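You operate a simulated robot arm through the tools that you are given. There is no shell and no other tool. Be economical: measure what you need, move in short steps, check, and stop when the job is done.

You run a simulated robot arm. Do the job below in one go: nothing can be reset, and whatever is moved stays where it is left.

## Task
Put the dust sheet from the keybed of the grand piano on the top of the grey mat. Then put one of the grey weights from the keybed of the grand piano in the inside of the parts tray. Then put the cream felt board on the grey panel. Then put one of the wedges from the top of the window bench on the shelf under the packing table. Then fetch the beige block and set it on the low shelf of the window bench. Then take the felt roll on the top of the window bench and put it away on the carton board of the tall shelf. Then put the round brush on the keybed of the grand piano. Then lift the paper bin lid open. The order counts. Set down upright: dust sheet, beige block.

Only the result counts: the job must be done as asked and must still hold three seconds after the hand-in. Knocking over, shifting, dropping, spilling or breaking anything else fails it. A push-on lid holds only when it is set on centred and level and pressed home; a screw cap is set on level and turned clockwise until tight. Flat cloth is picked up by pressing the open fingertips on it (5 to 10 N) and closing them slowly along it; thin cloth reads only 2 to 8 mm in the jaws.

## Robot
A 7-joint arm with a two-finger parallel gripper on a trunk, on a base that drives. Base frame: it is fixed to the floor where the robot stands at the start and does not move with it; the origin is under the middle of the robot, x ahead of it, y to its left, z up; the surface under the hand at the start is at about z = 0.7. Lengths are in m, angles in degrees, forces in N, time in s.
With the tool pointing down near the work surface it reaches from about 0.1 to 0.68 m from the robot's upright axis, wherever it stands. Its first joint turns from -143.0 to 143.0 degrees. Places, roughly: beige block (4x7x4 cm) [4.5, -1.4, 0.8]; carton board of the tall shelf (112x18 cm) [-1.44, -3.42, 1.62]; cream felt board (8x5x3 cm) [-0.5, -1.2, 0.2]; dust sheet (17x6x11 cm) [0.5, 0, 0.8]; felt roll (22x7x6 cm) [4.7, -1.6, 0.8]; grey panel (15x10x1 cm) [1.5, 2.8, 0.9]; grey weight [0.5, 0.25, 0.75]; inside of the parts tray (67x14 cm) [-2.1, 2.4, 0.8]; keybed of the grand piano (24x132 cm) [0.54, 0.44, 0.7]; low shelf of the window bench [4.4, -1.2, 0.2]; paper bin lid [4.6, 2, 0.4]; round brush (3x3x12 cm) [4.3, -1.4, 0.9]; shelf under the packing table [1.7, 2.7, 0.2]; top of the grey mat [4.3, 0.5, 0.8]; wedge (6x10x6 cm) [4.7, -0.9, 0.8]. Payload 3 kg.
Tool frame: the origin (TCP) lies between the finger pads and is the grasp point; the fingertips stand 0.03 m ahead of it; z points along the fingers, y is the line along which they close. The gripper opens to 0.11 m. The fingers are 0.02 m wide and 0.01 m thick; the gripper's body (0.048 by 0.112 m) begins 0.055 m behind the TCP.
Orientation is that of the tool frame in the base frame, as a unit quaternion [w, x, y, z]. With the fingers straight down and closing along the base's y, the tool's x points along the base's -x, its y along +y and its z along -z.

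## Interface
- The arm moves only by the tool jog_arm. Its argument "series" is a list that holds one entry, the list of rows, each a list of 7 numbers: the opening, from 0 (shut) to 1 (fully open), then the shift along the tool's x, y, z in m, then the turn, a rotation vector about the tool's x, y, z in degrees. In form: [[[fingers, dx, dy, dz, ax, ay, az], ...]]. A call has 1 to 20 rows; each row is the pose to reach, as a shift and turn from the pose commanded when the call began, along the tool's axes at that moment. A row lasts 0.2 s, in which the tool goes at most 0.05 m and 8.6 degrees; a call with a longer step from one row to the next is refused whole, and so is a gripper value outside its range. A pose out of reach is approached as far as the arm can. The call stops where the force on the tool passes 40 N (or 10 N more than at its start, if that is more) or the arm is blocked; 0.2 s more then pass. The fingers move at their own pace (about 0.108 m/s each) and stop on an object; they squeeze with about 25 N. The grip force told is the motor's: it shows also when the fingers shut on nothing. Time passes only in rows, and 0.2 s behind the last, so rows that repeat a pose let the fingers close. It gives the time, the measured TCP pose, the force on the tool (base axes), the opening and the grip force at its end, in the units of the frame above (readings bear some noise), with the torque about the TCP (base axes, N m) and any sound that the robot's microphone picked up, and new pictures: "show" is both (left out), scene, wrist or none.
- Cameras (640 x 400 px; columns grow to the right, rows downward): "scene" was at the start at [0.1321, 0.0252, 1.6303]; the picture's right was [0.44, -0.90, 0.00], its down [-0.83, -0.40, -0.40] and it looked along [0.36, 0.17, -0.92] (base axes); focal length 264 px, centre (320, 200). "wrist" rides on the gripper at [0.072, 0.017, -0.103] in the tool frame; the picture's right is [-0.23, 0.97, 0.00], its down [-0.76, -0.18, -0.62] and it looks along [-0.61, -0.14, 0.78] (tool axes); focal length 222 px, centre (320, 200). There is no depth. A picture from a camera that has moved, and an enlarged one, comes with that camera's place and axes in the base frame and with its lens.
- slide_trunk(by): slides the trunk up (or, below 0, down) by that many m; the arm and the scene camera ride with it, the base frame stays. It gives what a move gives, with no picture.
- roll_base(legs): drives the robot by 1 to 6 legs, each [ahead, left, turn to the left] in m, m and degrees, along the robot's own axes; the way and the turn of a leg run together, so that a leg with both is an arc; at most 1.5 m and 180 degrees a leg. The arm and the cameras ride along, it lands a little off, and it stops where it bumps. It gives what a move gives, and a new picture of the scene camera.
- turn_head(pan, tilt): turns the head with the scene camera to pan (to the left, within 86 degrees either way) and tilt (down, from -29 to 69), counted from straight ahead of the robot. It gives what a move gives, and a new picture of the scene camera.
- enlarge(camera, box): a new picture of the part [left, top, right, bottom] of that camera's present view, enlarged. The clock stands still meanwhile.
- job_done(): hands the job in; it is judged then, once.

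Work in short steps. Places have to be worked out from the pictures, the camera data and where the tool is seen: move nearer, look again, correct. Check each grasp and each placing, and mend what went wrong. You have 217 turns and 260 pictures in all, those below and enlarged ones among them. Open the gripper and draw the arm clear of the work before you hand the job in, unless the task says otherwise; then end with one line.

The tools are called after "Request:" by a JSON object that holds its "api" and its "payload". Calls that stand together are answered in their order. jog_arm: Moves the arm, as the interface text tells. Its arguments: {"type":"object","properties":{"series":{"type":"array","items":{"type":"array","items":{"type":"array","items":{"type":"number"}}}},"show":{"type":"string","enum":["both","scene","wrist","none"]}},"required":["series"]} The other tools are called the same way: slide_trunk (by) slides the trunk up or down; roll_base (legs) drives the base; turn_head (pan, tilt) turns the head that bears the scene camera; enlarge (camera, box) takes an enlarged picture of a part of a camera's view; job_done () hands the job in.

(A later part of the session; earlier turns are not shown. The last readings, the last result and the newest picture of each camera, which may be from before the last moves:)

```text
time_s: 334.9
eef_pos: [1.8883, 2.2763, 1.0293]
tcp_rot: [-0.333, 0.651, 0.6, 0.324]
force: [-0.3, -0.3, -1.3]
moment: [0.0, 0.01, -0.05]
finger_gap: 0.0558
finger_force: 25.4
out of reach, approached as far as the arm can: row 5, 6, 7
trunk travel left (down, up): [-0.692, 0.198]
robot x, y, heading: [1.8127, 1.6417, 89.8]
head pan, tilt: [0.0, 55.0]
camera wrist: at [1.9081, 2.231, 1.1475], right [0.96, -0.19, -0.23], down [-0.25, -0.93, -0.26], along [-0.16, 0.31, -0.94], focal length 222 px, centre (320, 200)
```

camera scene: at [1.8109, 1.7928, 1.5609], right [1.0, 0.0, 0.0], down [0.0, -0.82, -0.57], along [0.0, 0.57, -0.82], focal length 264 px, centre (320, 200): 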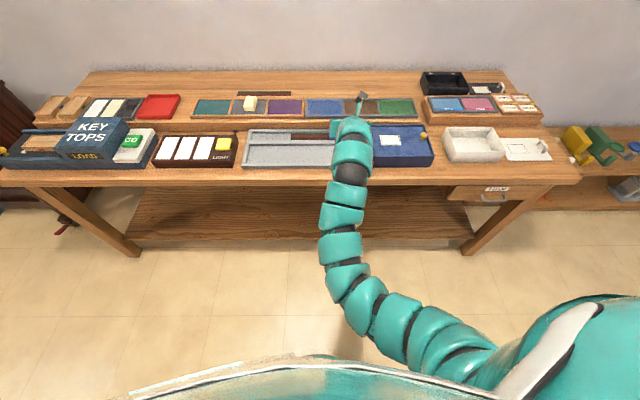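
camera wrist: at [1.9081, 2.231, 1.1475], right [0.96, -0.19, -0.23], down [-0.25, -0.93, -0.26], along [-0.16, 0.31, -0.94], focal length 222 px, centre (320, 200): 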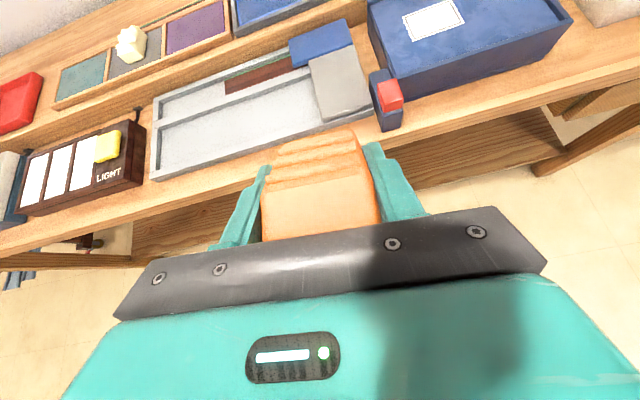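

Request:
{"api": "roll_base", "payload": {"legs": [[-0.06, 0, 0]]}}

Request:
{"api": "slide_trunk", "payload": {"by": -0.4}}

Request:
{"api": "slide_trunk", "payload": {"by": -0.22}}

Request:
{"api": "jog_arm", "payload": {"series": [[[0, 0, 0, 0, 0, 0, 0]]]}}

```text
time_s: 335.9
eef_pos: [1.8893, 2.2154, 1.0308]
tcp_rot: [-0.332, 0.652, 0.599, 0.325]
force: [0.4, -0.3, -1.2]
moment: [0.03, 0.02, 0.0]
finger_gap: 0.0558
finger_force: 24.9
trunk travel left (down, up): [-0.692, 0.198]
robot x, y, heading: [1.8095, 1.5852, 90.0]
head pan, tilt: [0.0, 55.0]
camera scene: at [1.8112, 1.7328, 1.561], right [1.0, 0.0, 0.0], down [0.0, -0.82, -0.57], along [0.0, 0.57, -0.82], focal length 264 px, centre (320, 200)
```

scene: 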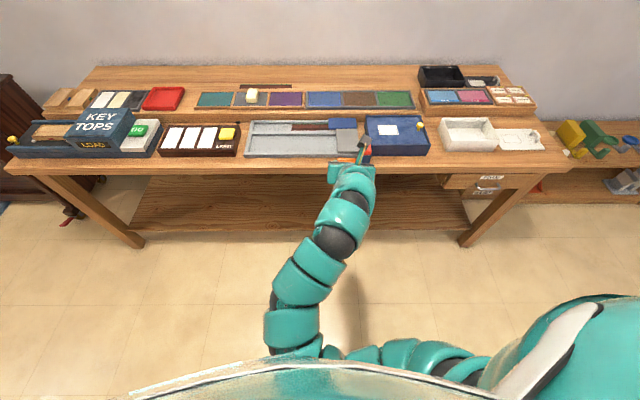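

```text
time_s: 339.7
eef_pos: [1.8891, 2.2177, 0.6302]
tcp_rot: [-0.333, 0.651, 0.6, 0.325]
force: [0.2, -0.2, -2.1]
moment: [0.04, 0.01, -0.03]
finger_gap: 0.0557
finger_force: 25.2
trunk travel left (down, up): [-0.292, 0.598]
robot x, y, heading: [1.8116, 1.5799, 89.6]
head pan, tilt: [0.0, 55.0]
```

```text
time_s: 342.0
eef_pos: [1.8886, 2.2162, 0.4108]
tcp_rot: [-0.332, 0.651, 0.6, 0.325]
force: [-0.5, 0.2, -1.8]
moment: [0.02, 0.03, 0.01]
finger_gap: 0.0557
finger_force: 25.2
trunk travel left (down, up): [-0.072, 0.818]
robot x, y, heading: [1.8081, 1.5841, 89.7]
head pan, tilt: [0.0, 55.0]
```

```text
time_s: 342.4
eef_pos: [1.8891, 2.2159, 0.4099]
tcp_rot: [-0.333, 0.652, 0.599, 0.325]
force: [0.2, 0.1, -2.2]
moment: [0.05, -0.06, -0.02]
finger_gap: 0.0559
finger_force: 24.7
trunk travel left (down, up): [-0.072, 0.818]
robot x, y, heading: [1.8126, 1.5818, 89.6]
head pan, tilt: [0.0, 55.0]
camera scene: at [1.8112, 1.7344, 0.9408], right [1.0, 0.0, 0.0], down [0.0, -0.82, -0.57], along [0.0, 0.57, -0.82], focal length 264 px, centre (320, 200)
camera wrist: at [1.9078, 2.1716, 0.5276], right [0.96, -0.19, -0.23], down [-0.25, -0.93, -0.26], along [-0.17, 0.31, -0.94], focal length 222 px, centre (320, 200)
```

scene: 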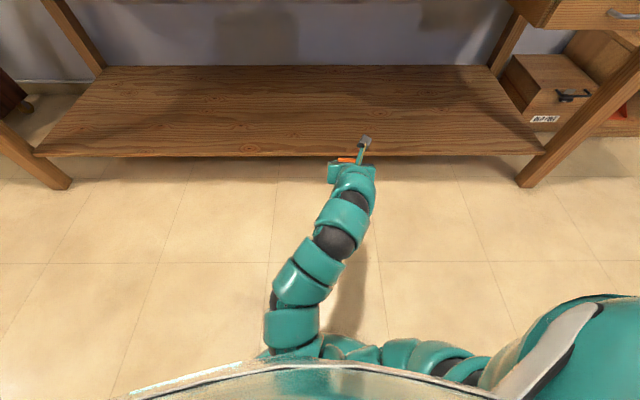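
wrist: 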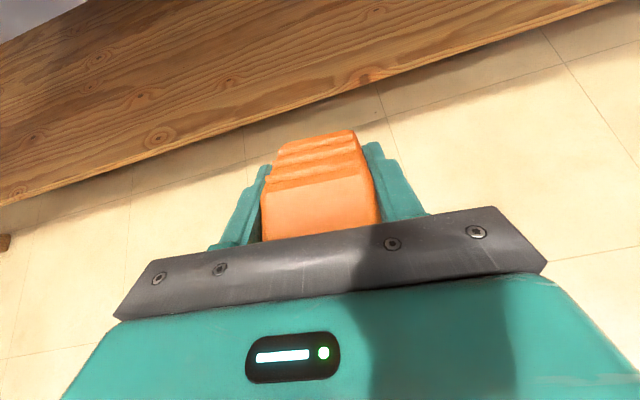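

The shelf's front edge is at y≈2.46 and z≈0.2–0.26. I drive ahead so the wedge is over the shelf, then lower.

Request:
{"api": "roll_base", "payload": {"legs": [[0.37, 0, 0]]}}

Request:
{"api": "jog_arm", "payload": {"series": [[[0, -0.033, 0, 0.023, 0, 0, 0], [0, -0.066, 0, 0.046, 0, 0, 0], [0, -0.099, 0, 0.068, 0, 0, 0]]]}}

```text
time_s: 344.8
eef_pos: [1.8995, 2.586, 0.4106]
tcp_rot: [-0.332, 0.654, 0.596, 0.327]
force: [0.0, 0.3, -1.9]
moment: [0.03, 0.0, 0.02]
finger_gap: 0.0559
finger_force: 25.0
trunk travel left (down, up): [-0.072, 0.818]
robot x, y, heading: [1.8171, 1.9533, 89.1]
head pan, tilt: [0.0, 55.0]
camera scene: at [1.8164, 2.1053, 0.9408], right [1.0, -0.02, 0.0], down [-0.01, -0.82, -0.57], along [0.01, 0.57, -0.82], focal length 264 px, centre (320, 200)
```

scene: 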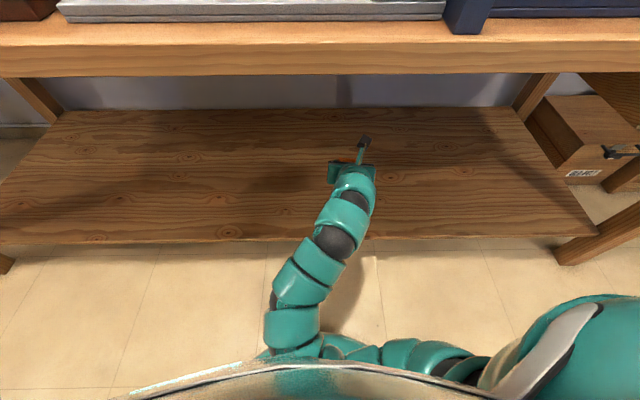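

```text
time_s: 345.6
eef_pos: [1.8921, 2.5906, 0.311]
tcp_rot: [-0.347, 0.663, 0.582, 0.319]
force: [0.1, 0.5, -2.0]
moment: [0.0, -0.02, 0.0]
finger_gap: 0.0559
finger_force: 24.9
trunk travel left (down, up): [-0.072, 0.818]
robot x, y, heading: [1.8163, 1.9523, 89.2]
head pan, tilt: [0.0, 55.0]
camera scene: at [1.8168, 2.1036, 0.9517], right [1.0, -0.01, 0.0], down [-0.01, -0.82, -0.57], along [0.01, 0.57, -0.82], focal length 264 px, centre (320, 200)
camera wrist: at [1.9148, 2.5438, 0.4273], right [0.94, -0.2, -0.27], down [-0.28, -0.92, -0.27], along [-0.2, 0.33, -0.92], focal length 222 px, centre (320, 200)
```

scene: 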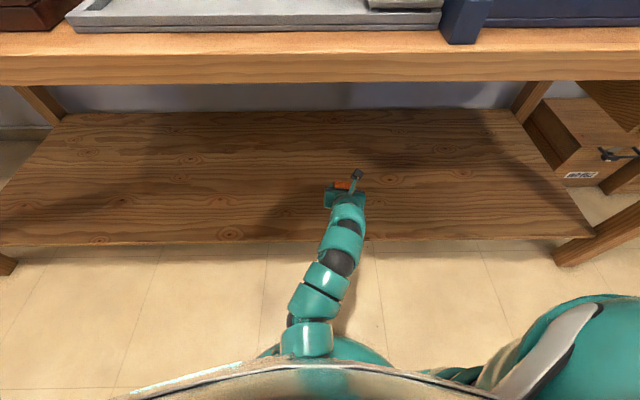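
wrist: 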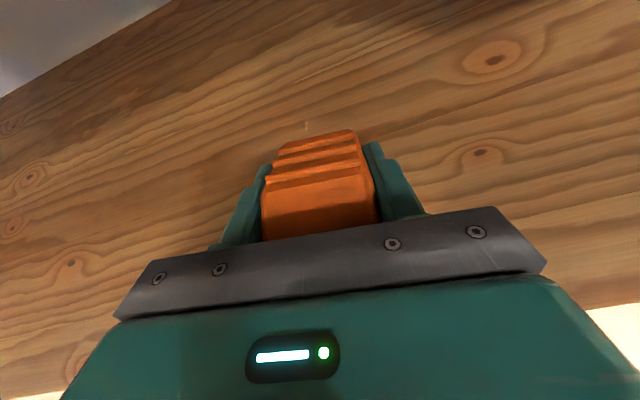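

The arm is folded tight against the base, so I extend outward and lower gradually.

Request:
{"api": "jog_arm", "payload": {"series": [[[0, 0.01, 0, 0.025, 0, 0, 0], [0, 0.02, 0, 0.05, 0, 0, 0], [0, 0.023, 0, 0.083, 0, 0, 0], [0, 0.01, 0, 0.09, 0, 0, 0]]], "show": "wrist"}}

```text
time_s: 346.8
eef_pos: [1.8797, 2.6647, 0.2735]
tcp_rot: [-0.352, 0.655, 0.589, 0.316]
force: [0.2, 0.0, -2.0]
moment: [0.03, -0.01, 0.02]
finger_gap: 0.0555
finger_force: 25.0
trunk travel left (down, up): [-0.072, 0.818]
robot x, y, heading: [1.8166, 1.9576, 89.2]
head pan, tilt: [0.0, 55.0]
stopped in row 4: the arm was blocked; the commanded pose is now the measured one
camera wrist: at [1.9048, 2.617, 0.3886], right [0.94, -0.18, -0.27], down [-0.25, -0.93, -0.27], along [-0.21, 0.33, -0.92], focal length 222 px, centre (320, 200)
```

wrist: 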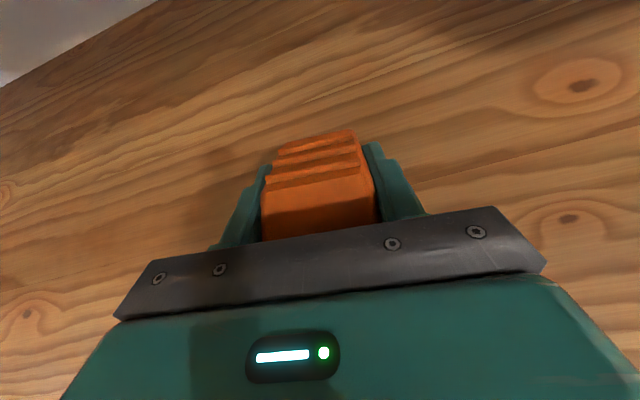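

The arm itself is blocked, probably against the base. I raise the trunk 5 cm and lower with the arm instead.

Request:
{"api": "slide_trunk", "payload": {"by": 0.06}}

Request:
{"api": "jog_arm", "payload": {"series": [[[0, -0.025, 0, 0.017, 0, 0, 0], [0, -0.05, 0, 0.034, 0, 0, 0], [0, -0.07, 0, 0.048, 0, 0, 0], [0, -0.07, 0, 0.048, 0, 0, 0]]]}}

```text
time_s: 347.8
eef_pos: [1.8876, 2.6643, 0.3135]
tcp_rot: [-0.344, 0.655, 0.594, 0.316]
force: [0.2, 0.5, -1.2]
moment: [0.01, -0.04, -0.01]
finger_gap: 0.056
finger_force: 25.2
trunk travel left (down, up): [-0.132, 0.758]
robot x, y, heading: [1.8103, 1.9507, 89.0]
head pan, tilt: [0.0, 55.0]
```

```text
time_s: 348.8
eef_pos: [1.88, 2.6664, 0.2279]
tcp_rot: [-0.344, 0.655, 0.593, 0.317]
force: [-0.2, -0.1, -1.9]
moment: [0.04, 0.05, 0.03]
finger_gap: 0.0559
finger_force: 24.8
trunk travel left (down, up): [-0.132, 0.758]
robot x, y, heading: [1.8129, 1.9587, 89.4]
head pan, tilt: [0.0, 55.0]
camera scene: at [1.8164, 2.1054, 1.0008], right [1.0, -0.02, 0.0], down [-0.01, -0.82, -0.57], along [0.01, 0.57, -0.82], focal length 264 px, centre (320, 200)
camera wrist: at [1.9023, 2.6206, 0.3445], right [0.95, -0.19, -0.26], down [-0.25, -0.93, -0.26], along [-0.19, 0.32, -0.93], focal length 222 px, centre (320, 200)
```

scene: 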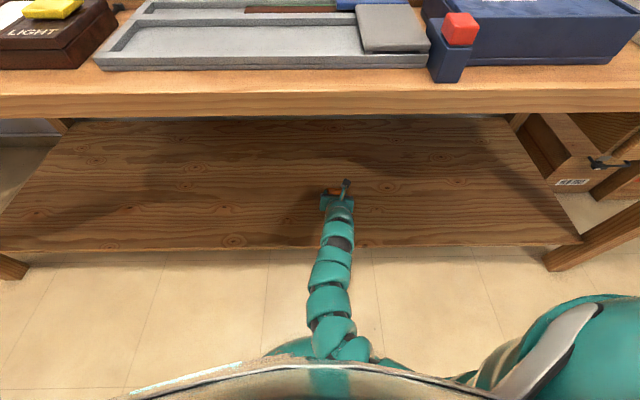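
wrist: 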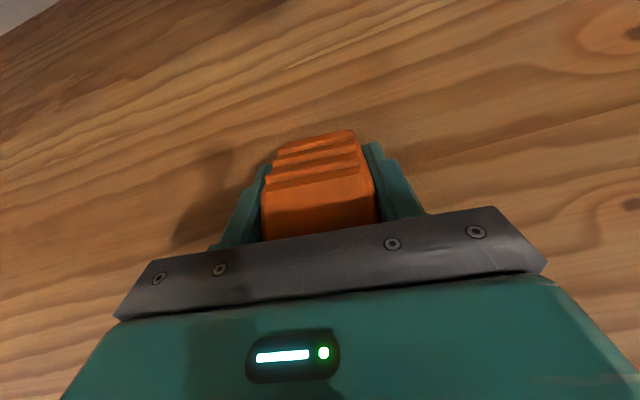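

Free now. I continue down in small steps until contact.

Request:
{"api": "jog_arm", "payload": {"series": [[[0, -0.006, 0, 0.004, 0, 0, 0], [0, -0.012, 0, 0.008, 0, 0, 0], [0, -0.017, 0, 0.0115, 0, 0, 0], [0, -0.017, 0, 0.0115, 0, 0, 0]]], "show": "none"}}

```text
time_s: 349.3
eef_pos: [1.8801, 2.6688, 0.2276]
tcp_rot: [-0.347, 0.654, 0.59, 0.322]
force: [-1.2, -6.4, 17.6]
moment: [-0.52, -0.42, -0.24]
finger_gap: 0.056
finger_force: 25.3
trunk travel left (down, up): [-0.132, 0.758]
robot x, y, heading: [1.8135, 1.9546, 89.1]
head pan, tilt: [0.0, 55.0]
stopped in row 2: the force on the tool passed its limit at 47 N (the readings are from after the stop); the commanded pose is now the measured one
```

Contact: the wedge is on the shelf. I open and withdraw.

Request:
{"api": "jog_arm", "payload": {"series": [[[0, 0.001, 0, -0.001, 0, 0, 0], [0.7, 0.001, 0, -0.001, 0, 0, 0], [0.8, 0.001, 0, -0.001, 0, 0, 0], [0.8, 0.003, 0, -0.02, 0, 0, 0], [0.8, 0.006, 0, -0.06, 0, 0, 0], [0.8, 0.008, 0, -0.1, 0, 0, 0], [0.8, 0.01, 0, -0.13, 0, 0, 0]]], "show": "wrist"}}

```text
time_s: 350.9
eef_pos: [1.8797, 2.5636, 0.3057]
tcp_rot: [-0.346, 0.654, 0.591, 0.32]
force: [-0.2, 0.1, -0.6]
moment: [0.01, 0.03, -0.01]
finger_gap: 0.0879
finger_force: 0.1
trunk travel left (down, up): [-0.132, 0.758]
robot x, y, heading: [1.8149, 1.9473, 89.3]
head pan, tilt: [0.0, 55.0]
camera wrist: at [1.9012, 2.517, 0.4209], right [0.95, -0.19, -0.26], down [-0.26, -0.93, -0.27], along [-0.19, 0.32, -0.93], focal length 222 px, centre (320, 200)
```

wrist: 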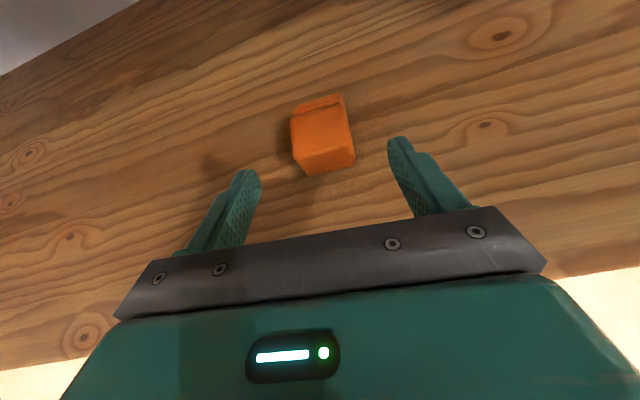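

The wedge rests on the shelf, so step 4 is done. I back off, raise the trunk and return to the window bench for the beige block.

Request:
{"api": "roll_base", "payload": {"legs": [[-0.33, 0, 0]]}}

Request:
{"api": "slide_trunk", "payload": {"by": 0.4}}

Request:
{"api": "slide_trunk", "payload": {"by": 0.34}}

Request:
{"api": "roll_base", "payload": {"legs": [[0, 0, -90], [1.5, 0, 0.5], [0, -1.5, 0], [0, -1.5, 0]]}}

Request:
{"api": "turn_head", "payload": {"pan": 0, "tilt": 45}}

```text
time_s: 353.0
eef_pos: [1.8756, 2.2331, 0.3053]
tcp_rot: [-0.345, 0.655, 0.591, 0.32]
force: [0.1, -0.5, 0.1]
moment: [0.0, 0.01, -0.02]
finger_gap: 0.0879
finger_force: 0.2
trunk travel left (down, up): [-0.132, 0.758]
robot x, y, heading: [1.8083, 1.6236, 89.0]
head pan, tilt: [0.0, 55.0]
camera scene: at [1.8113, 1.7746, 1.0008], right [1.0, -0.02, 0.0], down [-0.01, -0.82, -0.57], along [0.01, 0.57, -0.82], focal length 264 px, centre (320, 200)
```

scene: 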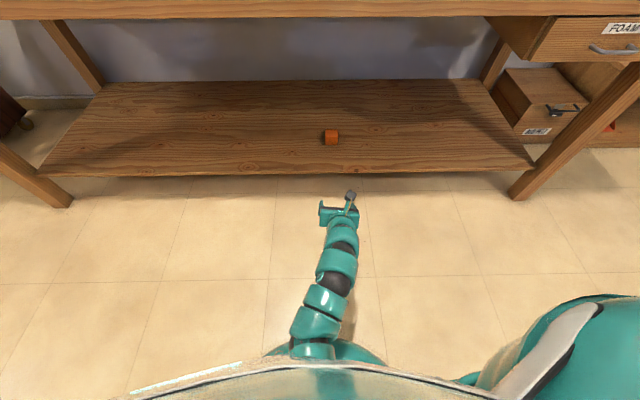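

```text
time_s: 356.9
eef_pos: [1.8756, 2.2341, 0.7049]
tcp_rot: [-0.345, 0.656, 0.59, 0.321]
force: [-0.3, 0.5, -0.1]
moment: [-0.03, -0.01, -0.03]
finger_gap: 0.088
finger_force: 0.1
trunk travel left (down, up): [-0.532, 0.358]
robot x, y, heading: [1.8109, 1.6239, 88.9]
head pan, tilt: [0.0, 55.0]
```

```text
time_s: 360.2
eef_pos: [1.8748, 2.2331, 1.046]
tcp_rot: [-0.346, 0.655, 0.591, 0.321]
force: [0.6, -0.2, -0.5]
moment: [0.0, -0.04, 0.02]
finger_gap: 0.0881
finger_force: 0.0
trunk travel left (down, up): [-0.872, 0.018]
robot x, y, heading: [1.8074, 1.6219, 89.3]
head pan, tilt: [0.0, 55.0]
```

```text
time_s: 385.4
eef_pos: [3.8857, -1.4405, 1.0437]
tcp_rot: [-0.017, 0.881, -0.047, 0.471]
force: [0.8, -0.3, -0.4]
moment: [0.02, -0.02, 0.0]
finger_gap: 0.0879
finger_force: 0.1
trunk travel left (down, up): [-0.872, 0.018]
robot x, y, heading: [3.2751, -1.371, -1.0]
head pan, tilt: [0.0, 55.0]
camera scene: at [3.4276, -1.3782, 1.7408], right [-0.02, -1.0, 0.0], down [-0.82, 0.02, -0.57], along [0.57, -0.01, -0.82], focal length 264 px, centre (320, 200)
```

scene: 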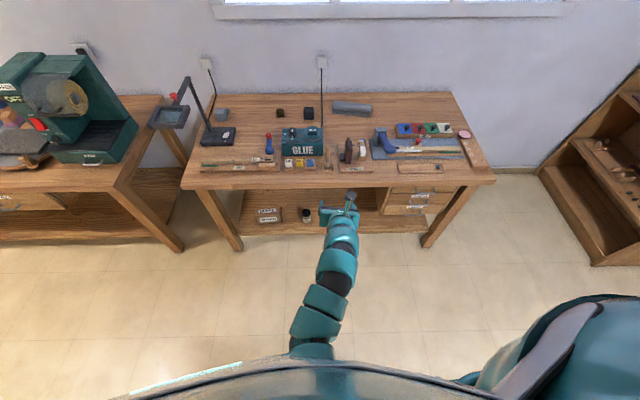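

```text
time_s: 386.1
eef_pos: [3.8869, -1.4399, 1.0452]
tcp_rot: [-0.018, 0.881, -0.047, 0.471]
force: [0.3, -1.0, 0.4]
moment: [0.01, -0.01, 0.01]
finger_gap: 0.0883
finger_force: 0.0
trunk travel left (down, up): [-0.872, 0.018]
robot x, y, heading: [3.2783, -1.3763, -1.3]
head pan, tilt: [0.0, 45.0]
camera scene: at [3.4368, -1.3779, 1.7542], right [-0.02, -1.0, 0.0], down [-0.71, 0.01, -0.71], along [0.71, -0.01, -0.71], focal length 264 px, centre (320, 200)
```

scene: 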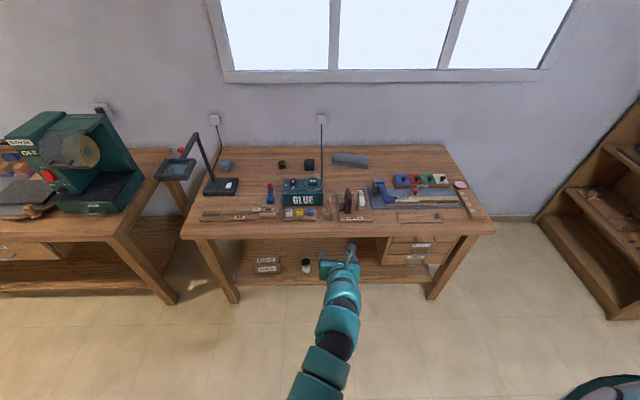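

Request:
{"api": "roll_base", "payload": {"legs": [[0.32, 0, 1]]}}

Request:
{"api": "jog_arm", "payload": {"series": [[[0.8, 0, 0, 0, 0, 0, 0]]], "show": "wrist"}}

Request:
{"api": "enlarge", "payload": {"camera": "scene", "box": [230, 120, 430, 260]}}

```text
time_s: 388.3
eef_pos: [4.2089, -1.4373, 1.0441]
tcp_rot: [-0.02, 0.881, -0.041, 0.47]
force: [-0.2, -0.6, -0.3]
moment: [0.01, -0.02, 0.01]
finger_gap: 0.0881
finger_force: 0.1
trunk travel left (down, up): [-0.872, 0.018]
robot x, y, heading: [3.5969, -1.3761, -0.4]
head pan, tilt: [0.0, 45.0]
camera scene: at [3.7584, -1.3798, 1.7541], right [-0.01, -1.0, 0.0], down [-0.71, 0.0, -0.71], along [0.71, 0.0, -0.71], focal length 264 px, centre (320, 200)
```

scene: 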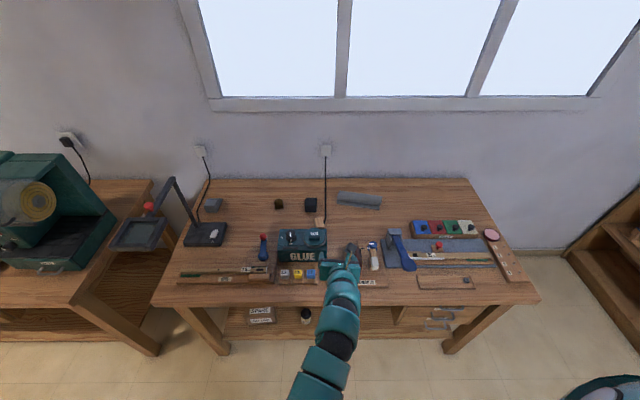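

```text
time_s: 388.7
eef_pos: [4.2079, -1.4364, 1.0457]
tcp_rot: [-0.02, 0.881, -0.041, 0.471]
force: [-0.2, 0.3, -0.4]
moment: [0.0, -0.02, 0.04]
finger_gap: 0.0881
finger_force: 0.1
trunk travel left (down, up): [-0.872, 0.018]
robot x, y, heading: [3.5973, -1.3812, -0.3]
head pan, tilt: [0.0, 45.0]
camera wrist: at [4.1608, -1.4589, 1.1609], right [-0.18, -0.95, -0.26], down [-0.93, 0.25, -0.27], along [0.32, 0.19, -0.93], focal length 222 px, centre (320, 200)
```

wrist: 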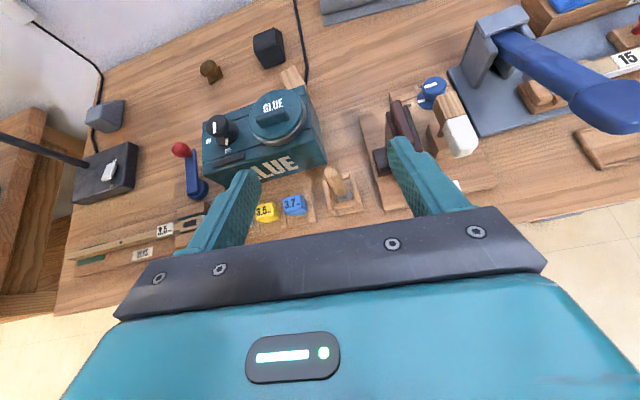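

```text
2.86 times, centred on (330, 190) of scene
camera zoom: at [3.7574, -1.3799, 1.7542], right [-0.01, -1.0, 0.0], down [-0.71, 0.0, -0.71], along [0.71, 0.0, -0.71], focal length 756 px, centre (291, 229)
```

zoom: 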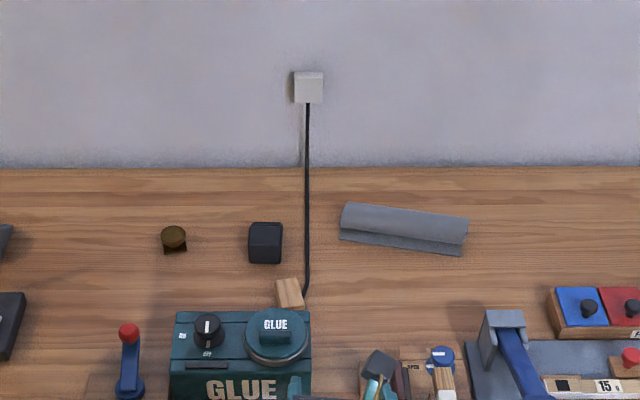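

Request:
{"api": "roll_base", "payload": {"legs": [[0.16, 0.03, 0]]}}

Request:
{"api": "jog_arm", "payload": {"series": [[[0.8, 0.02, 0, 0, 0, -8, 0], [0.8, 0.03, 0, 0, 0, -16, 0], [0.8, 0.03, 0, 0, 0, -24, 0], [0.8, 0.03, 0, 0, 0, -30, 0]]], "show": "wrist"}}

```text
time_s: 390.1
eef_pos: [4.368, -1.4077, 1.0443]
tcp_rot: [-0.02, 0.881, -0.042, 0.47]
force: [0.8, 0.5, 0.5]
moment: [0.0, 0.02, -0.02]
finger_gap: 0.0879
finger_force: 0.1
trunk travel left (down, up): [-0.872, 0.018]
robot x, y, heading: [3.7588, -1.346, -0.2]
head pan, tilt: [0.0, 45.0]
camera scene: at [3.9185, -1.3506, 1.754], right [-0.01, -1.0, 0.0], down [-0.71, 0.0, -0.71], along [0.71, -0.01, -0.71], focal length 264 px, centre (320, 200)
```

scene: 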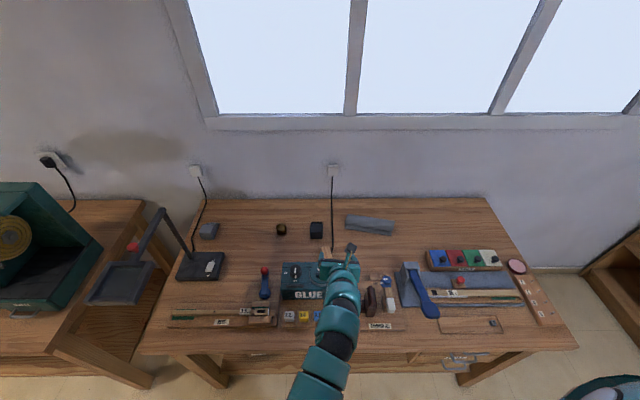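

```text
time_s: 391.1
eef_pos: [4.3857, -1.4112, 1.069]
tcp_rot: [-0.029, 0.973, -0.035, 0.226]
force: [0.3, -0.2, 0.4]
moment: [0.02, -0.02, 0.04]
finger_gap: 0.0879
finger_force: 0.0
trunk travel left (down, up): [-0.872, 0.018]
robot x, y, heading: [3.7536, -1.3502, -0.4]
head pan, tilt: [0.0, 45.0]
camera wrist: at [4.4018, -1.4373, 1.1922], right [-0.26, -0.95, -0.17], down [-0.95, 0.21, 0.24], along [-0.19, 0.22, -0.96], focal length 222 px, centre (320, 200)
```

wrist: 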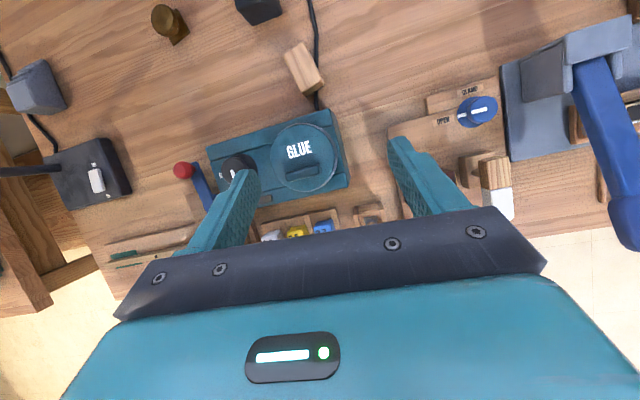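

Request:
{"api": "enlarge", "payload": {"camera": "wrist", "box": [230, 0, 390, 140]}}

```text
2.86 times, centred on (310, 70) of wrist
camera zoom: at [4.4018, -1.4373, 1.1922], right [-0.26, -0.95, -0.17], down [-0.95, 0.21, 0.24], along [-0.19, 0.22, -0.96], focal length 635 px, centre (349, 571)
```

zoom: 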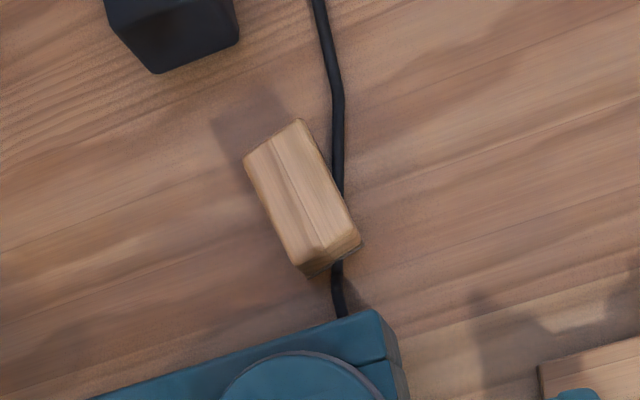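

The block's top is at about (4.530, -1.384, 0.84), its long axis 18° off x, with a cord lying close on its right. I edge closer, then turn the hand to match, hovering at z≈0.95.

Request:
{"api": "roll_base", "payload": {"legs": [[0.07, 0, 0]]}}

Request:
{"api": "jog_arm", "payload": {"series": [[[0.7, 0.005, -0.006, 0.03, 1.3, -1.6, -4.7], [0.7, 0.01, -0.011, 0.06, 2.6, -3.2, -9.4], [0.7, 0.015, -0.017, 0.09, 3.9, -4.9, -14.1], [0.7, 0.02, -0.022, 0.12, 5.2, -6.5, -18.8], [0.7, 0.02, -0.022, 0.12, 5.2, -6.5, -18.8]]]}}

```text
time_s: 392.1
eef_pos: [4.4558, -1.4103, 1.0698]
tcp_rot: [-0.03, 0.973, -0.034, 0.226]
force: [0.1, 0.0, -0.6]
moment: [0.0, -0.01, -0.04]
finger_gap: 0.0879
finger_force: 0.0
trunk travel left (down, up): [-0.872, 0.018]
robot x, y, heading: [3.8253, -1.3471, -0.2]
head pan, tilt: [0.0, 45.0]
camera scene: at [3.9893, -1.3512, 1.754], right [-0.01, -1.0, 0.0], down [-0.71, 0.0, -0.71], along [0.71, 0.0, -0.71], focal length 264 px, centre (320, 200)
```

scene: 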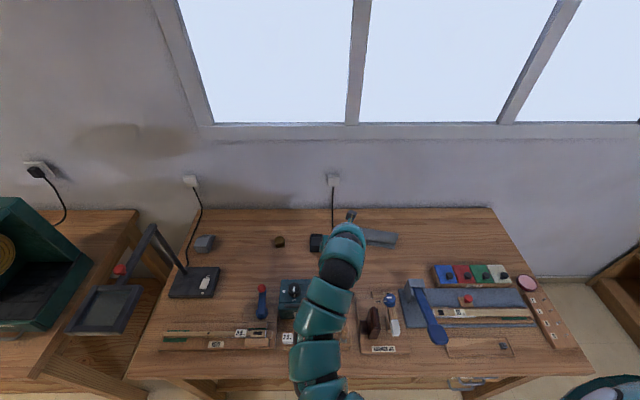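

```text
time_s: 393.3
eef_pos: [4.5282, -1.3844, 0.9718]
tcp_rot: [-0.039, 0.974, 0.137, 0.174]
force: [-0.5, -0.1, -0.8]
moment: [0.02, -0.01, -0.01]
finger_gap: 0.0769
finger_force: 0.0
trunk travel left (down, up): [-0.872, 0.018]
robot x, y, heading: [3.8239, -1.3498, -0.2]
head pan, tilt: [0.0, 45.0]
camera scene: at [3.986, -1.3508, 1.7543], right [-0.01, -1.0, 0.0], down [-0.71, 0.0, -0.71], along [0.71, 0.0, -0.71], focal length 264 px, centre (320, 200)
camera wrist: at [4.5624, -1.3944, 1.0932], right [0.07, -0.99, -0.11], down [-0.94, -0.1, 0.32], along [-0.33, 0.08, -0.94], focal length 222 px, centre (320, 200)
```

scene: 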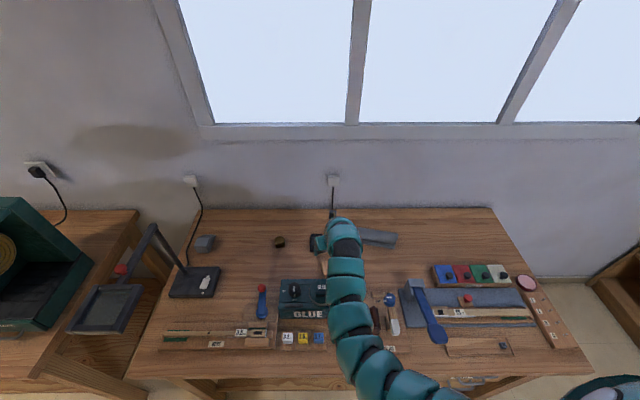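
wrist: 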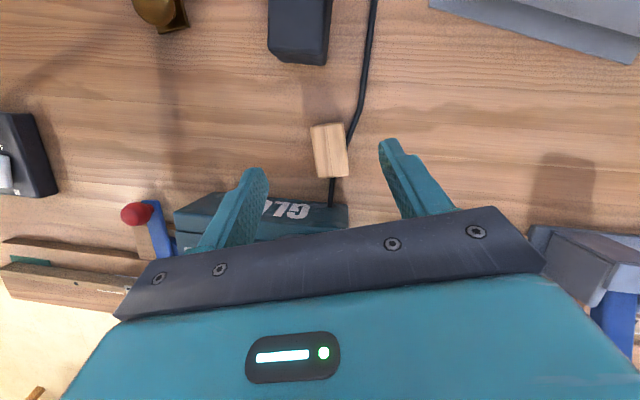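

The hand matches the block well. I descend most of the way and check.

Request:
{"api": "jog_arm", "payload": {"series": [[[0.7, -0.009, 0.001, 0.03, 0, 0, 0], [0.7, -0.018, 0.002, 0.06, 0, 0, 0], [0.7, -0.027, 0.003, 0.09, 0, 0, 0], [0.7, -0.027, 0.003, 0.09, 0, 0, 0]]], "show": "wrist"}}

```text
time_s: 394.3
eef_pos: [4.533, -1.3821, 0.879]
tcp_rot: [-0.038, 0.974, 0.137, 0.174]
force: [-0.1, 0.1, 0.1]
moment: [0.01, 0.0, 0.0]
finger_gap: 0.077
finger_force: 0.0
trunk travel left (down, up): [-0.872, 0.018]
robot x, y, heading: [3.8229, -1.3479, -0.5]
head pan, tilt: [0.0, 45.0]
camera wrist: at [4.5679, -1.3917, 1.0], right [0.07, -0.99, -0.11], down [-0.94, -0.1, 0.32], along [-0.33, 0.08, -0.94], focal length 222 px, centre (320, 200)
```

wrist: 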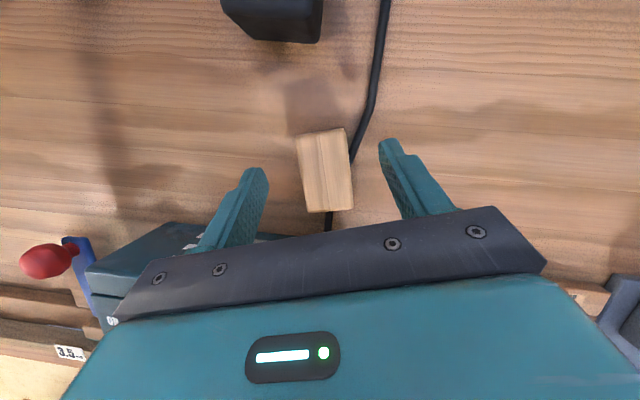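

Request:
{"api": "jog_arm", "payload": {"series": [[[0.7, -0.004, 0, 0.014, 0, 0, 0], [0.7, -0.008, 0, 0.0265, 0, 0, 0], [0.7, -0.008, 0, 0.0265, 0, 0, 0]]], "show": "wrist"}}

```text
time_s: 395.1
eef_pos: [4.5331, -1.3814, 0.8518]
tcp_rot: [-0.039, 0.974, 0.138, 0.174]
force: [-0.9, -0.8, -0.9]
moment: [-0.02, 0.02, 0.0]
finger_gap: 0.077
finger_force: 0.1
trunk travel left (down, up): [-0.872, 0.018]
robot x, y, heading: [3.8277, -1.3515, -0.2]
head pan, tilt: [0.0, 45.0]
camera wrist: at [4.5685, -1.391, 0.9729], right [0.07, -0.99, -0.11], down [-0.94, -0.1, 0.32], along [-0.33, 0.08, -0.94], focal length 222 px, centre (320, 200)
```

wrist: 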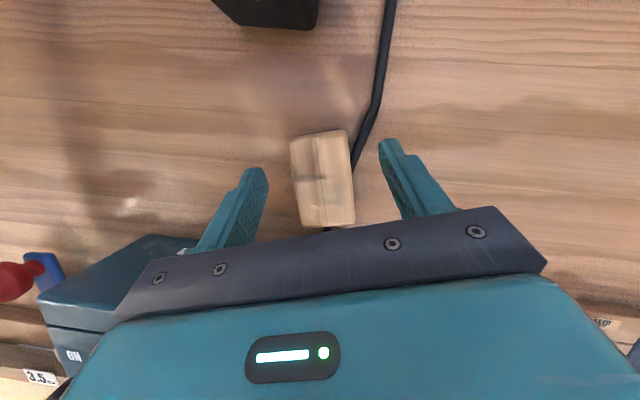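

Safe, with no contact. I lower another 5 mm and close.

Request:
{"api": "jog_arm", "payload": {"series": [[[0.7, -0.001, 0, 0.005, 0, 0, 0], [0.7, -0.001, 0, 0.005, 0, 0, 0], [0.45, -0.001, 0, 0.005, 0, 0, 0], [0.3, -0.001, 0, 0.005, 0, 0, 0], [0, -0.001, 0, 0.005, 0, 0, 0], [0, -0.001, 0, 0.005, 0, 0, 0]]], "show": "wrist"}}

```text
time_s: 396.5
eef_pos: [4.5336, -1.3816, 0.8465]
tcp_rot: [-0.039, 0.974, 0.138, 0.175]
force: [1.0, -0.2, 1.8]
moment: [-0.06, -0.03, 0.05]
finger_gap: 0.0374
finger_force: 24.9
trunk travel left (down, up): [-0.872, 0.018]
robot x, y, heading: [3.8283, -1.3474, -0.3]
head pan, tilt: [0.0, 45.0]
camera wrist: at [4.5693, -1.391, 0.9684], right [0.07, -0.99, -0.11], down [-0.94, -0.1, 0.32], along [-0.33, 0.08, -0.94], focal length 222 px, centre (320, 200)
```

wrist: 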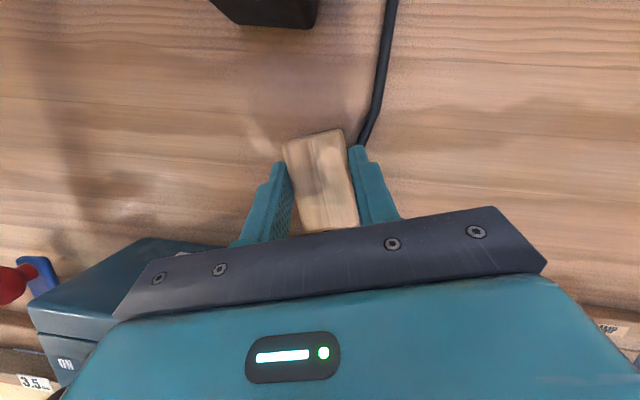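

Gripped at 37 mm. I lift straight up and back away from the bench to look at the low shelf.

Request:
{"api": "jog_arm", "payload": {"series": [[[0, 0.014, -0.001, -0.037, 0, 0, 0], [0, 0.028, -0.002, -0.075, 0, 0, 0], [0, 0.042, -0.003, -0.112, 0, 0, 0], [0, 0.056, -0.004, -0.15, 0, 0, 0]]], "show": "wrist"}}

Request:
{"api": "roll_base", "payload": {"legs": [[-0.55, 0, 0]]}}

Request:
{"api": "enlarge", "payload": {"camera": "scene", "box": [180, 150, 500, 350]}}

```text
time_s: 397.5
eef_pos: [4.5357, -1.3826, 1.0068]
tcp_rot: [-0.039, 0.974, 0.137, 0.174]
force: [0.1, -0.6, -1.5]
moment: [0.03, 0.0, -0.01]
finger_gap: 0.037
finger_force: 24.9
trunk travel left (down, up): [-0.872, 0.018]
robot x, y, heading: [3.827, -1.3483, 0.1]
head pan, tilt: [0.0, 45.0]
camera wrist: at [4.5705, -1.3934, 1.1273], right [0.07, -0.99, -0.11], down [-0.94, -0.1, 0.32], along [-0.33, 0.08, -0.94], focal length 222 px, centre (320, 200)
```

wrist: 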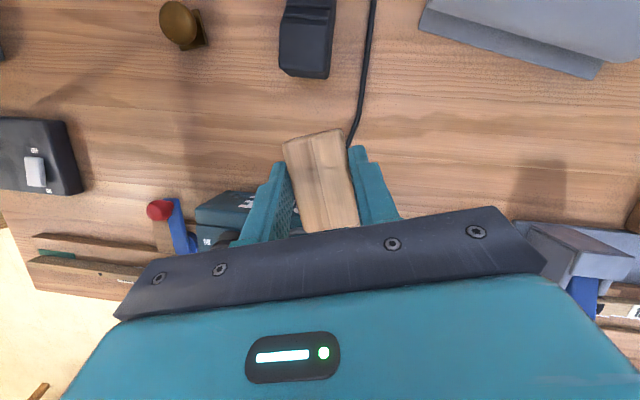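

```text
time_s: 400.7
eef_pos: [3.9841, -1.3822, 1.0053]
tcp_rot: [-0.039, 0.975, 0.136, 0.174]
force: [0.5, 0.1, -0.6]
moment: [0.01, -0.01, 0.04]
finger_gap: 0.0371
finger_force: 24.9
trunk travel left (down, up): [-0.872, 0.018]
robot x, y, heading: [3.274, -1.3409, -0.1]
head pan, tilt: [0.0, 45.0]
camera scene: at [3.4355, -1.3475, 1.7543], right [-0.01, -1.0, 0.0], down [-0.71, 0.01, -0.71], along [0.71, -0.01, -0.71], focal length 264 px, centre (320, 200)
```

scene: 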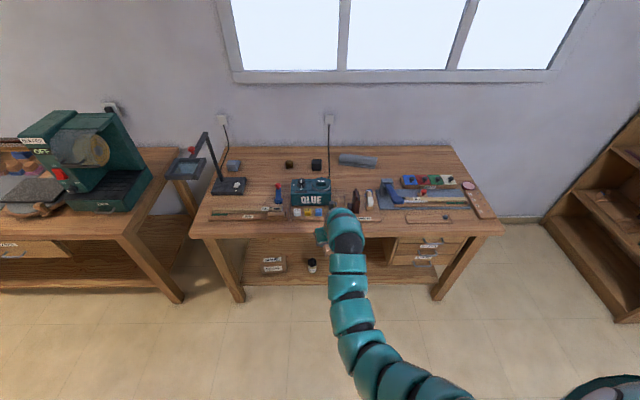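

```text
2.00 times, centred on (340, 250) of scene
camera zoom: at [3.4355, -1.3475, 1.7543], right [-0.01, -1.0, 0.0], down [-0.71, 0.01, -0.71], along [0.71, -0.01, -0.71], focal length 529 px, centre (280, 100)
```

zoom: 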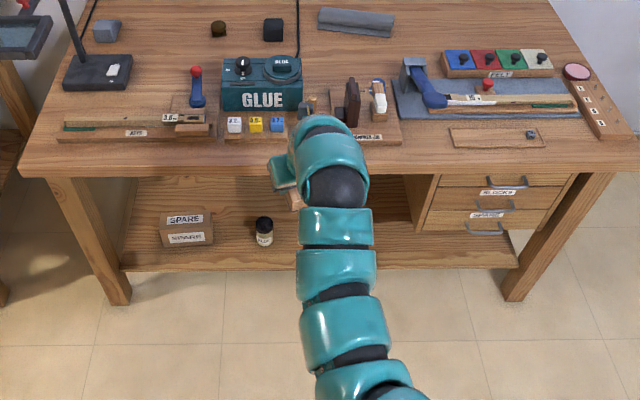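

The low shelf's free stretch is y≈-1.4…-1.7, with its front edge at x≈4.24. I shift right, lower the trunk in front of the bench and check the arm posture.

Request:
{"api": "roll_base", "payload": {"legs": [[0, -0.15, 0]]}}

Request:
{"api": "slide_trunk", "payload": {"by": -0.4}}

Request:
{"api": "slide_trunk", "payload": {"by": -0.32}}

Request:
{"api": "turn_head", "payload": {"pan": 0, "tilt": 40}}

```text
time_s: 402.1
eef_pos: [3.9837, -1.536, 1.0053]
tcp_rot: [-0.038, 0.974, 0.135, 0.175]
force: [0.0, 0.7, -1.0]
moment: [0.04, -0.01, 0.02]
finger_gap: 0.0374
finger_force: 24.9
trunk travel left (down, up): [-0.872, 0.018]
robot x, y, heading: [3.2739, -1.4963, -0.8]
head pan, tilt: [0.0, 45.0]
camera scene: at [3.4346, -1.5016, 1.7542], right [-0.01, -1.0, 0.0], down [-0.71, 0.01, -0.71], along [0.71, -0.01, -0.71], focal length 264 px, centre (320, 200)
```

scene: 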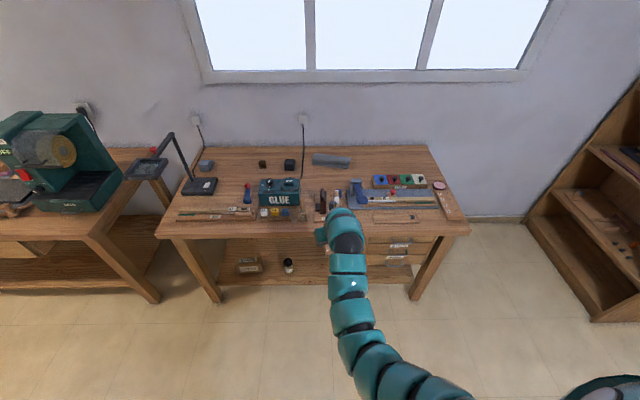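

```text
time_s: 405.9
eef_pos: [3.9824, -1.5361, 0.6053]
tcp_rot: [-0.038, 0.975, 0.134, 0.175]
force: [0.2, -0.6, -0.6]
moment: [-0.01, 0.01, 0.02]
finger_gap: 0.0371
finger_force: 24.7
trunk travel left (down, up): [-0.472, 0.418]
robot x, y, heading: [3.2732, -1.4958, -0.8]
head pan, tilt: [0.0, 45.0]
```

```text
time_s: 409.1
eef_pos: [3.9824, -1.5353, 0.2848]
tcp_rot: [-0.038, 0.975, 0.134, 0.174]
force: [0.9, -0.8, -1.4]
moment: [0.0, -0.01, 0.0]
finger_gap: 0.0371
finger_force: 24.7
trunk travel left (down, up): [-0.152, 0.738]
robot x, y, heading: [3.2706, -1.4967, -0.6]
head pan, tilt: [0.0, 45.0]
```

```text
time_s: 409.7
eef_pos: [3.9818, -1.5338, 0.285]
tcp_rot: [-0.038, 0.975, 0.135, 0.174]
force: [-0.3, -0.4, -0.8]
moment: [0.02, -0.04, -0.01]
finger_gap: 0.0373
finger_force: 24.7
trunk travel left (down, up): [-0.152, 0.738]
robot x, y, heading: [3.2759, -1.4985, -0.7]
head pan, tilt: [0.0, 40.0]
camera scene: at [3.4382, -1.4996, 1.0414], right [-0.01, -1.0, 0.0], down [-0.64, 0.01, -0.77], along [0.77, -0.01, -0.64], focal length 264 px, centre (320, 200)
```

scene: 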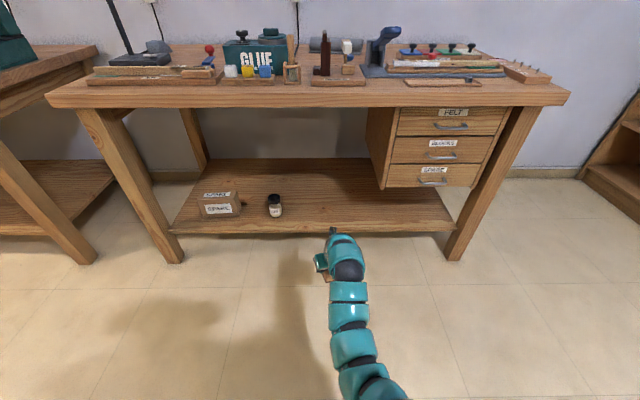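

Block bottom is at about 0.24, shelf at about 0.2, and the posture is low. I drive ahead in two stages.

Request:
{"api": "roll_base", "payload": {"legs": [[0.22, 0, 0.5]]}}

Request:
{"api": "jog_arm", "payload": {"series": [[[0, 0, 0, 0, 0, 0, 0]]], "show": "wrist"}}

```text
time_s: 411.4
eef_pos: [4.2084, -1.5307, 0.2852]
tcp_rot: [-0.039, 0.974, 0.139, 0.175]
force: [0.3, -0.3, 0.0]
moment: [0.0, -0.01, 0.0]
finger_gap: 0.0373
finger_force: 24.3
trunk travel left (down, up): [-0.152, 0.738]
robot x, y, heading: [3.4979, -1.4999, -0.3]
head pan, tilt: [0.0, 40.0]
camera scene: at [3.6624, -1.5, 1.0415], right [0.0, -1.0, 0.0], down [-0.64, 0.0, -0.77], along [0.77, 0.0, -0.64], focal length 264 px, centre (320, 200)
```

scene: 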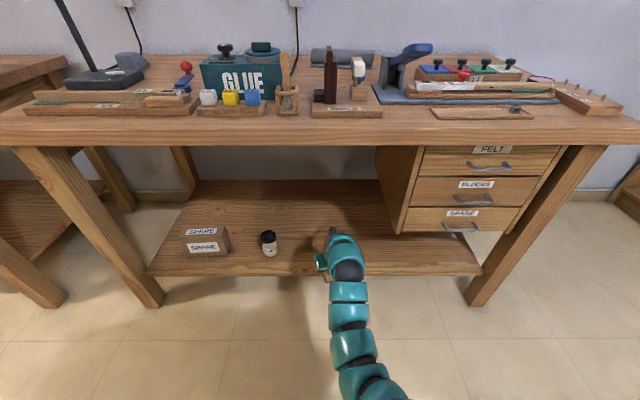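

```text
time_s: 411.8
eef_pos: [4.2071, -1.5308, 0.2859]
tcp_rot: [-0.04, 0.974, 0.139, 0.175]
force: [-0.8, 0.0, -1.0]
moment: [0.02, -0.01, 0.01]
finger_gap: 0.0373
finger_force: 24.8
trunk travel left (down, up): [-0.152, 0.738]
robot x, y, heading: [3.4979, -1.5002, -0.3]
head pan, tilt: [0.0, 40.0]
camera wrist: at [4.2427, -1.541, 0.407], right [0.07, -0.99, -0.11], down [-0.94, -0.1, 0.32], along [-0.33, 0.08, -0.94], focal length 222 px, centre (320, 200)
```

wrist: 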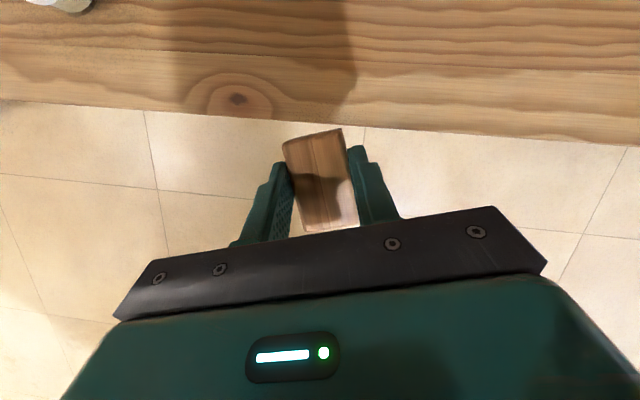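

Request:
{"api": "roll_base", "payload": {"legs": [[0.14, 0, 0]]}}

Request:
{"api": "jog_arm", "payload": {"series": [[[0, -0.006, 0, 0.019, 0, 0, 0], [0, -0.009, 0, 0.028, 0, 0, 0], [0, -0.009, 0, 0.028, 0, 0, 0]]], "show": "wrist"}}

```text
time_s: 413.1
eef_pos: [4.3454, -1.5324, 0.2854]
tcp_rot: [-0.039, 0.974, 0.138, 0.175]
force: [0.7, -0.4, -0.4]
moment: [0.05, 0.0, -0.01]
finger_gap: 0.037
finger_force: 24.5
trunk travel left (down, up): [-0.152, 0.738]
robot x, y, heading: [3.6367, -1.4991, -0.5]
head pan, tilt: [0.0, 40.0]
camera scene: at [3.8005, -1.5009, 1.0415], right [-0.01, -1.0, 0.0], down [-0.64, 0.0, -0.77], along [0.77, 0.0, -0.64], focal length 264 px, centre (320, 200)
```

scene: 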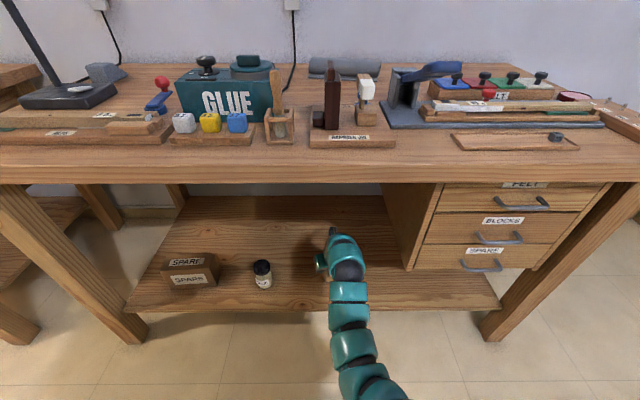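

```text
time_s: 413.9
eef_pos: [4.3466, -1.5322, 0.2561]
tcp_rot: [-0.039, 0.974, 0.138, 0.175]
force: [-1.1, -0.1, -1.4]
moment: [-0.04, -0.02, 0.03]
finger_gap: 0.0372
finger_force: 25.2
trunk travel left (down, up): [-0.152, 0.738]
robot x, y, heading: [3.635, -1.4988, -0.1]
head pan, tilt: [0.0, 40.0]
camera wrist: at [4.3818, -1.5416, 0.3776], right [0.07, -0.99, -0.11], down [-0.94, -0.1, 0.32], along [-0.33, 0.08, -0.94], focal length 222 px, centre (320, 200)
```

wrist: 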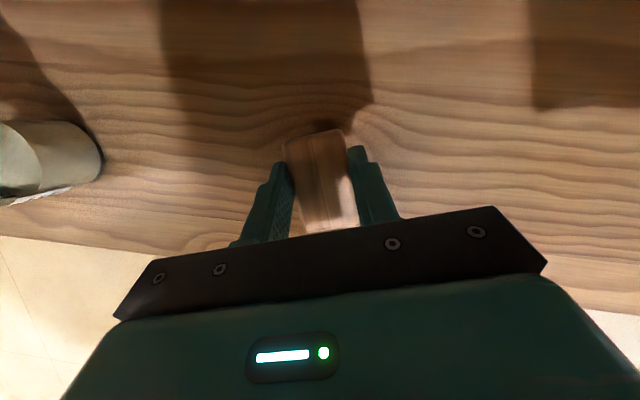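

Request:
{"api": "jog_arm", "payload": {"series": [[[0, -0.001, 0, 0.004, 0, 0, 0], [0, -0.002, 0, 0.007, 0, 0, 0], [0, -0.003, 0, 0.0095, 0, 0, 0], [0, -0.003, 0, 0.0095, 0, 0, 0]]], "show": "none"}}

```text
time_s: 414.9
eef_pos: [4.3482, -1.5307, 0.2467]
tcp_rot: [-0.038, 0.974, 0.138, 0.175]
force: [0.9, -0.5, 2.3]
moment: [-0.09, 0.02, -0.02]
finger_gap: 0.0372
finger_force: 25.6
trunk travel left (down, up): [-0.152, 0.738]
robot x, y, heading: [3.6336, -1.4957, -0.3]
head pan, tilt: [0.0, 40.0]
```

Barely touching. I lower a few mm more, then release and rise.

Request:
{"api": "jog_arm", "payload": {"series": [[[0, -0.0005, 0, 0.002, 0, 0, 0], [0, -0.0005, 0, 0.002, 0, 0, 0], [0.5, -0.0005, 0, 0.002, 0, 0, 0], [0.65, -0.0005, 0, 0.002, 0, 0, 0], [0.65, 0.005, 0, -0.015, 0, 0, 0], [0.65, 0.015, 0, -0.045, 0, 0, 0], [0.65, 0.02, 0, -0.07, 0, 0, 0]]], "show": "wrist"}}

```text
time_s: 416.5
eef_pos: [4.3416, -1.5328, 0.3187]
tcp_rot: [-0.038, 0.974, 0.137, 0.175]
force: [0.0, -0.3, -0.2]
moment: [0.0, -0.02, -0.01]
finger_gap: 0.0715
finger_force: 0.1
trunk travel left (down, up): [-0.152, 0.738]
robot x, y, heading: [3.6358, -1.5001, -0.4]
head pan, tilt: [0.0, 40.0]
camera wrist: at [4.3774, -1.5447, 0.4404], right [0.07, -0.99, -0.11], down [-0.94, -0.1, 0.32], along [-0.33, 0.08, -0.94], focal length 222 px, centre (320, 200)
```

wrist: 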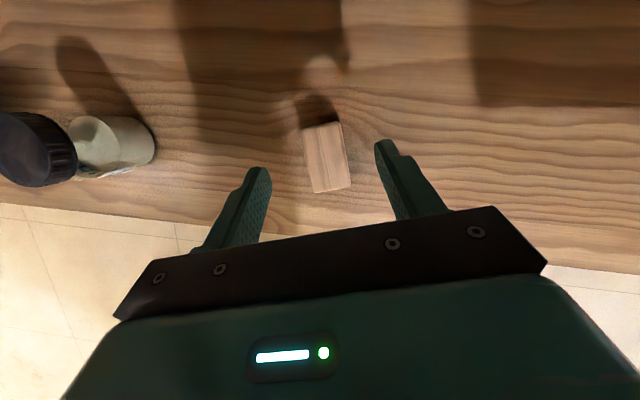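

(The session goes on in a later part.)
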